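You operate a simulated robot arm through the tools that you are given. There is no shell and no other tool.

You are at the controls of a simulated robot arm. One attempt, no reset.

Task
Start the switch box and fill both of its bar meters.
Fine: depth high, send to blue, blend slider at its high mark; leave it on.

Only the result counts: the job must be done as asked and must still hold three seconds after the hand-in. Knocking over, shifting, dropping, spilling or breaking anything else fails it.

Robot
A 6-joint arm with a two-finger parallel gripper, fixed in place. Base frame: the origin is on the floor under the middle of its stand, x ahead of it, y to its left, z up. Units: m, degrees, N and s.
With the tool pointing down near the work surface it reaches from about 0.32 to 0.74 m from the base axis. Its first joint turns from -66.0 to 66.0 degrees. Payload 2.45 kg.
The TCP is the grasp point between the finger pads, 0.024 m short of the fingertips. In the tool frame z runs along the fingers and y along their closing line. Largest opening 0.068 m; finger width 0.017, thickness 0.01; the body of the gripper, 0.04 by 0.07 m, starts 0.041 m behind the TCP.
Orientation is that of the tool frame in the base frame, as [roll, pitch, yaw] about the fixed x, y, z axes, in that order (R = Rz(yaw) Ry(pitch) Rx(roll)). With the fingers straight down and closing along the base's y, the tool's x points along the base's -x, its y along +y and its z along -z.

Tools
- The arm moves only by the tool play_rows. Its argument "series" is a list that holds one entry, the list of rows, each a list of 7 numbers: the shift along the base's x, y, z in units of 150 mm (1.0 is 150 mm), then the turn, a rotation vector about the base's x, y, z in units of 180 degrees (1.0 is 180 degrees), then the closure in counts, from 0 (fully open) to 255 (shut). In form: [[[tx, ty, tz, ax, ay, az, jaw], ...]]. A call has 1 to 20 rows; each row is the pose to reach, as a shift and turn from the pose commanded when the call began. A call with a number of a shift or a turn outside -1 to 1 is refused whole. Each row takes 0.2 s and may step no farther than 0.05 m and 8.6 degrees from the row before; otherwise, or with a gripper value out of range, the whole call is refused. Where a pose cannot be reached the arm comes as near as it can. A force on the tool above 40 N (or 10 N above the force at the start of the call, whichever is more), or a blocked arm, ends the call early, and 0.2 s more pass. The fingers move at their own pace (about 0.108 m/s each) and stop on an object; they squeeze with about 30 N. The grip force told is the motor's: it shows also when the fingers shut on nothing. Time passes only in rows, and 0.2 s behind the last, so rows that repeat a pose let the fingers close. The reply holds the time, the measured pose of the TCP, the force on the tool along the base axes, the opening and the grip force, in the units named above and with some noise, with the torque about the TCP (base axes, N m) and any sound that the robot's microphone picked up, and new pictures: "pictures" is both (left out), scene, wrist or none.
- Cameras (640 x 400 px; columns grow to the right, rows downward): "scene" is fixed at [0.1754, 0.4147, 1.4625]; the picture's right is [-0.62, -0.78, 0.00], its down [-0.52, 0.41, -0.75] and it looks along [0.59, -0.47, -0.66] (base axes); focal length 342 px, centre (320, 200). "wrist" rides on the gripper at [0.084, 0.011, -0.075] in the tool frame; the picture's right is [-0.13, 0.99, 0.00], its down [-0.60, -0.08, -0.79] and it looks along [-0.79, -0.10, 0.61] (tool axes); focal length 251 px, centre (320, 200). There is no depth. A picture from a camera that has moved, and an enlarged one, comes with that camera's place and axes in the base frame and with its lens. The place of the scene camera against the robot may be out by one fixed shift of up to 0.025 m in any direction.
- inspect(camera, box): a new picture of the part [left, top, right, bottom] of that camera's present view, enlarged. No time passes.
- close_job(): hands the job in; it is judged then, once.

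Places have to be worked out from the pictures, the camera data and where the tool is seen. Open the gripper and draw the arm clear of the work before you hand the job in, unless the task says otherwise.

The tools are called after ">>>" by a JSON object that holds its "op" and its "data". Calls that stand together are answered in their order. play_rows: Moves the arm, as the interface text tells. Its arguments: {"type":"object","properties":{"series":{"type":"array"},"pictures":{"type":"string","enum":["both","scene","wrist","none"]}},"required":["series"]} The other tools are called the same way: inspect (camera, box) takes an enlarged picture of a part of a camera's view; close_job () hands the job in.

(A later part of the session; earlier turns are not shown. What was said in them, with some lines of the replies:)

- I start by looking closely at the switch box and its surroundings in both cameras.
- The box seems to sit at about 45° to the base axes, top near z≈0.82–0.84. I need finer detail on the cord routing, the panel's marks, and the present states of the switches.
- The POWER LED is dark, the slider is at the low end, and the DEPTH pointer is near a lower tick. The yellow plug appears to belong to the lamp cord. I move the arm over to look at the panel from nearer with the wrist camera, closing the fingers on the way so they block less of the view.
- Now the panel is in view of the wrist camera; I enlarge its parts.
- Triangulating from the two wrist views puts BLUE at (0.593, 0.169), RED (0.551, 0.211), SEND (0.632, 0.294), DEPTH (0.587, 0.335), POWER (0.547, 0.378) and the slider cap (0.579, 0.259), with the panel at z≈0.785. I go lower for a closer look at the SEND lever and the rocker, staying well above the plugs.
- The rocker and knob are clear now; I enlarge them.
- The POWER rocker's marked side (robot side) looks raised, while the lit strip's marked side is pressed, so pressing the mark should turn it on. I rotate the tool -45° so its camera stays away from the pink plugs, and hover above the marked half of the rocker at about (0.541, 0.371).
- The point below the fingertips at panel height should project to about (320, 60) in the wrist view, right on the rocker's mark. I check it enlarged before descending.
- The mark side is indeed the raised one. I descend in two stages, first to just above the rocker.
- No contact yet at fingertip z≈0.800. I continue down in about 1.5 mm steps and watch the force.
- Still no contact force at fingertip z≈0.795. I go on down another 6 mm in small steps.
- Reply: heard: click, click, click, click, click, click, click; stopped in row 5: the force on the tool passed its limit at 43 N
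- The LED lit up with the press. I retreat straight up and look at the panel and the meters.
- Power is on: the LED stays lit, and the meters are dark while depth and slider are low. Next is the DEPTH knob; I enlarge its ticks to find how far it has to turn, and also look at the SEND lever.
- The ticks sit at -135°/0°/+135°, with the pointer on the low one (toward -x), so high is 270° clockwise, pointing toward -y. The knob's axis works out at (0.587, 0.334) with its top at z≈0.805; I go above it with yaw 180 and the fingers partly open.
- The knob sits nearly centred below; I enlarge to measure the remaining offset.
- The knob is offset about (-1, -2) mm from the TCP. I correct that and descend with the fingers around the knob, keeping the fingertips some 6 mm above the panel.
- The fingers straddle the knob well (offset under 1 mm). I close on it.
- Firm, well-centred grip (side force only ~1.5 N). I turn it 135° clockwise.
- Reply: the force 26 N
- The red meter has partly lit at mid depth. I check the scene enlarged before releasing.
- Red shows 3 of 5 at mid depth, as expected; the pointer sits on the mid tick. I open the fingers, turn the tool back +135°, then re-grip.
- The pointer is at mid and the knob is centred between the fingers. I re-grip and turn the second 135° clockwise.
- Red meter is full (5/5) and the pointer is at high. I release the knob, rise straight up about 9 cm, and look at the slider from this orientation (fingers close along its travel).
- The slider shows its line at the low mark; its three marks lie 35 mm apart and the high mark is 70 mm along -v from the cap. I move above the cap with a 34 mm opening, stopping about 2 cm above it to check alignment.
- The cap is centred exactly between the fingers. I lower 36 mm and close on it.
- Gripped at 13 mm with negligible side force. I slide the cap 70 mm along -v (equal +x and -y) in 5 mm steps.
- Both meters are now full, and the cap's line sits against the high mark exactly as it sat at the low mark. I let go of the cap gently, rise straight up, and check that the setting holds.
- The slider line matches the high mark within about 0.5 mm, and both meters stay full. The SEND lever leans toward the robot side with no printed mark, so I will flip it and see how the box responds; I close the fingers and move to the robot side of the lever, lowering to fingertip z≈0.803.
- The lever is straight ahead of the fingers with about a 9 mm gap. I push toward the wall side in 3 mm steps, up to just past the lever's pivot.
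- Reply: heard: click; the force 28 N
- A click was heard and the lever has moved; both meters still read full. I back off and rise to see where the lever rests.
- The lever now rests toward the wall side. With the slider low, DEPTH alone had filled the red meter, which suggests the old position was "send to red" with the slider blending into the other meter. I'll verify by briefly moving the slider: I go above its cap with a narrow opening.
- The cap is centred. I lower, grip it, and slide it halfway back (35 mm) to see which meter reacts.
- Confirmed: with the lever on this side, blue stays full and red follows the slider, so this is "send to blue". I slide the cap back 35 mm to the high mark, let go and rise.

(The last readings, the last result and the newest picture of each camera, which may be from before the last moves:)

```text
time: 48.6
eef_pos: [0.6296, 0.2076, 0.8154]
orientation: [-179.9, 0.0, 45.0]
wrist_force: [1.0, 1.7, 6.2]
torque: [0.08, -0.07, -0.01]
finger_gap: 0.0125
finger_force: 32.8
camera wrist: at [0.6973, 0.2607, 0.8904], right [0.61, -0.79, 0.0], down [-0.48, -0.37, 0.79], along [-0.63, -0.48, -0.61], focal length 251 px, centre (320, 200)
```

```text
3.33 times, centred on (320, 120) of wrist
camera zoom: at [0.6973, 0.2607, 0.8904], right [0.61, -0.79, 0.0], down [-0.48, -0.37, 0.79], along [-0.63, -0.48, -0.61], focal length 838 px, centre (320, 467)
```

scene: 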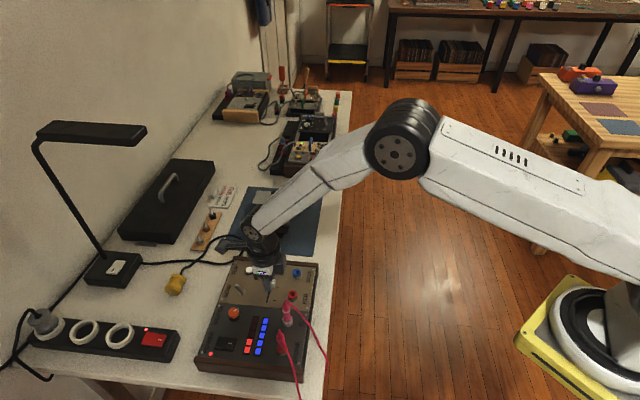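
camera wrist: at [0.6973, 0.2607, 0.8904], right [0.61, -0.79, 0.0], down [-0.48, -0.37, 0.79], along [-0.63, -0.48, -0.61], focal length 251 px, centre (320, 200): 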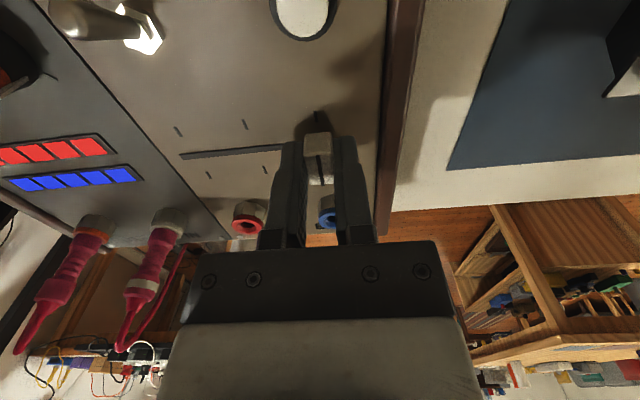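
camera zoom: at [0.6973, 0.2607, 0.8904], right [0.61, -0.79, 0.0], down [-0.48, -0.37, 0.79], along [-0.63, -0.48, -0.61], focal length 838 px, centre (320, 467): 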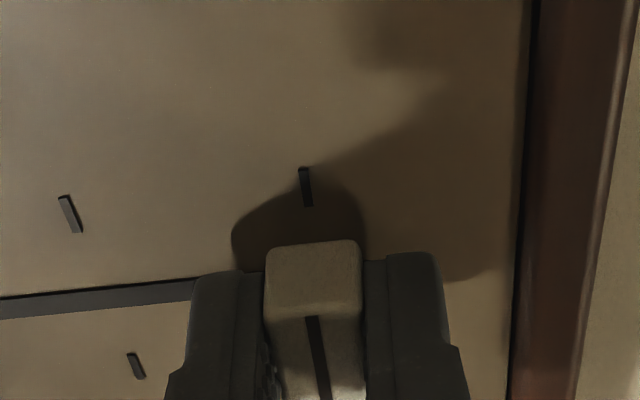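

Same alignment as before at the high mark, and both meters are full again. I release gently, rise straight up and draw the arm clear of the box, opening the gripper on the way.

>>> {"op": "play_rows", "data": {"series": [[[0, 0, 0, 0, 0, 0, 200], [0, 0, 0, 0, 0, 0, 180], [0, 0, 0, 0, 0, 0, 160], [0, 0, 0, 0, 0, 0, 160], [0, 0, 0.1, 0, 0, 0, 160], [0, 0, 0.25, 0, 0, 0, 160], [0, 0, 0.5, 0, 0, 0, 160], [0, 0, 0.8, 0, 0, 0, 0], [-0.1, -0.1, 0.95, 0, 0, 0, 0], [-0.3, -0.3, 0.95, 0, 0, 0, 0], [-0.5, -0.5, 0.95, 0, 0, 0, 0], [-0.7, -0.7, 0.95, 0, 0, 0, 0], [-0.7, -0.7, 0.95, 0, 0, 0, 0]]]}}

>>> {"op": "inspect", "data": {"camera": "scene", "box": [190, 250, 330, 390]}}

>>> {"op": "inspect", "data": {"camera": "scene", "box": [225, 250, 325, 312]}}

>>> {"op": "inspect", "data": {"camera": "scene", "box": [220, 300, 250, 325]}}

```text
time: 51.4
eef_pos: [0.5241, 0.1026, 0.9569]
orientation: [180.0, 0.0, 45.0]
wrist_force: [0.2, -0.3, 0.7]
torque: [0.01, 0.0, -0.02]
finger_gap: 0.0682
finger_force: 0.0
camera wrist: at [0.5922, 0.1559, 1.0327], right [0.61, -0.79, 0.0], down [-0.48, -0.37, 0.79], along [-0.63, -0.48, -0.61], focal length 251 px, centre (320, 200)
```

scene: 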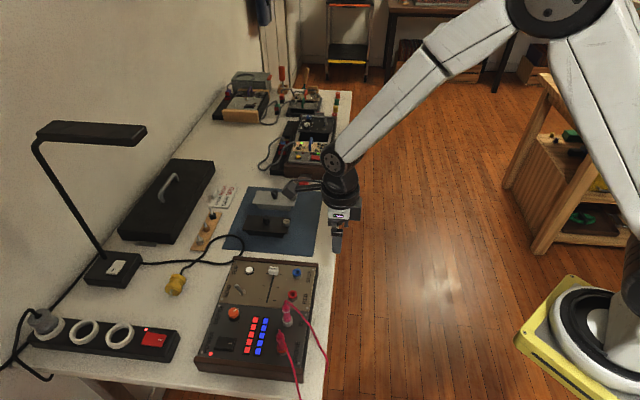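
wrist: 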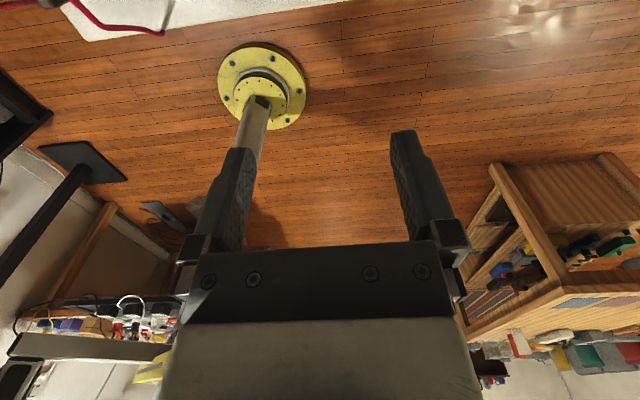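

```text
2.86 times, centred on (260, 320) of scene
camera zoom: at [0.1754, 0.4147, 1.4625], right [-0.62, -0.78, 0.0], down [-0.52, 0.41, -0.75], along [0.59, -0.47, -0.66], focal length 977 px, centre (491, -143)
```

zoom: 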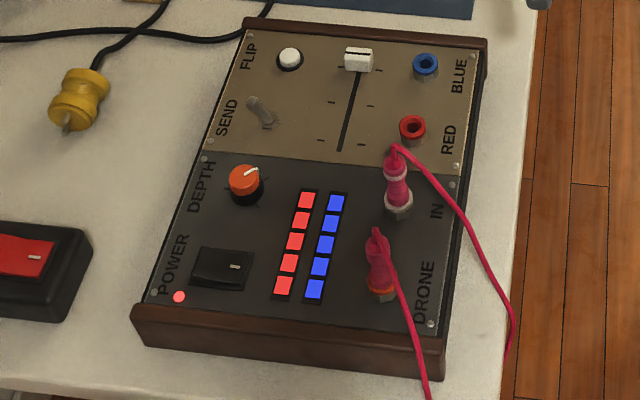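

```text
6.40 times, centred on (275, 281) of scene
camera zoom: at [0.1754, 0.4147, 1.4625], right [-0.62, -0.78, 0.0], down [-0.52, 0.41, -0.75], along [0.59, -0.47, -0.66], focal length 2188 px, centre (608, -318)
```

zoom: 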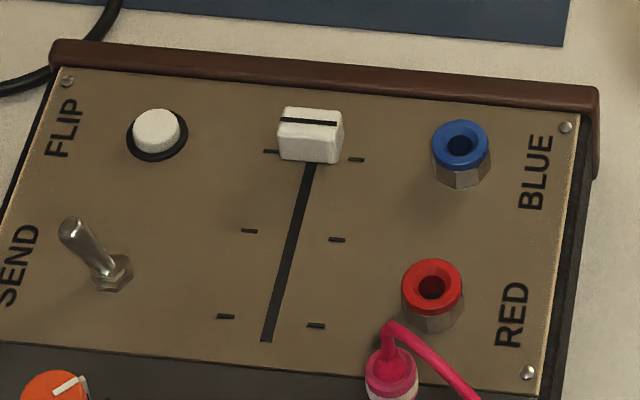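

```text
16.00 times, centred on (235, 312) of scene
camera zoom: at [0.1754, 0.4147, 1.4625], right [-0.62, -0.78, 0.0], down [-0.52, 0.41, -0.75], along [0.59, -0.47, -0.66], focal length 5470 px, centre (1680, -1600)
```

zoom: 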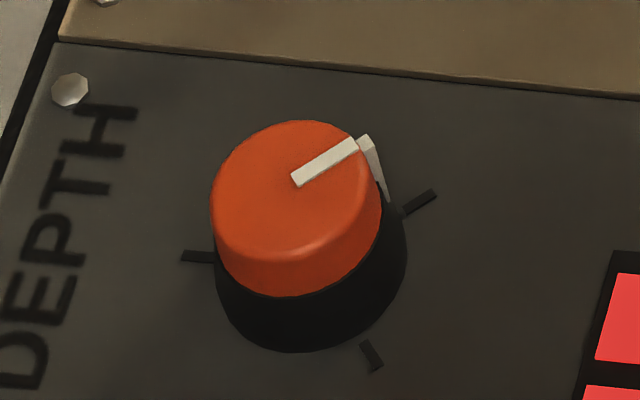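

All set: LED lit, DEPTH pointer on the high tick, SEND lever at blue, slider line at the high mark, both meters 5/5, nothing else disturbed, and the open gripper is clear of the bench. I hand the job in.

>>> {"op": "close_job", "data": {}}

```text
The job is handed in.
```

The switch box is on, both bar meters read full (5 of 5), and I've handed the job in. The hand-in gave no verdict, so this comes from the last pictures taken before it.

- **Power:** the rocker is pressed on its marked side and its LED is lit. I left it on.
- **Depth:** the knob points at the high tick, within about 3° by the scene picture.
- **Send:** the lever now leans toward the wall. Nothing on the panel marks which side is blue, so I tested it. With the lever there, moving the slider back lowered only the red meter and blue stayed full. Before the flip, depth alone had filled the red meter.
- **Blend slider:** its line sits on the high mark, within about 0.5 mm. I moved it halfway back for the send test and then returned it.

The rocker gave seven clicks during the press, and that move stopped at the 40 N force limit. The LED has stayed lit since.

I left the FLIP button, the pink cables and the other items on the bench alone. The gripper is open and the arm is clear of the box.
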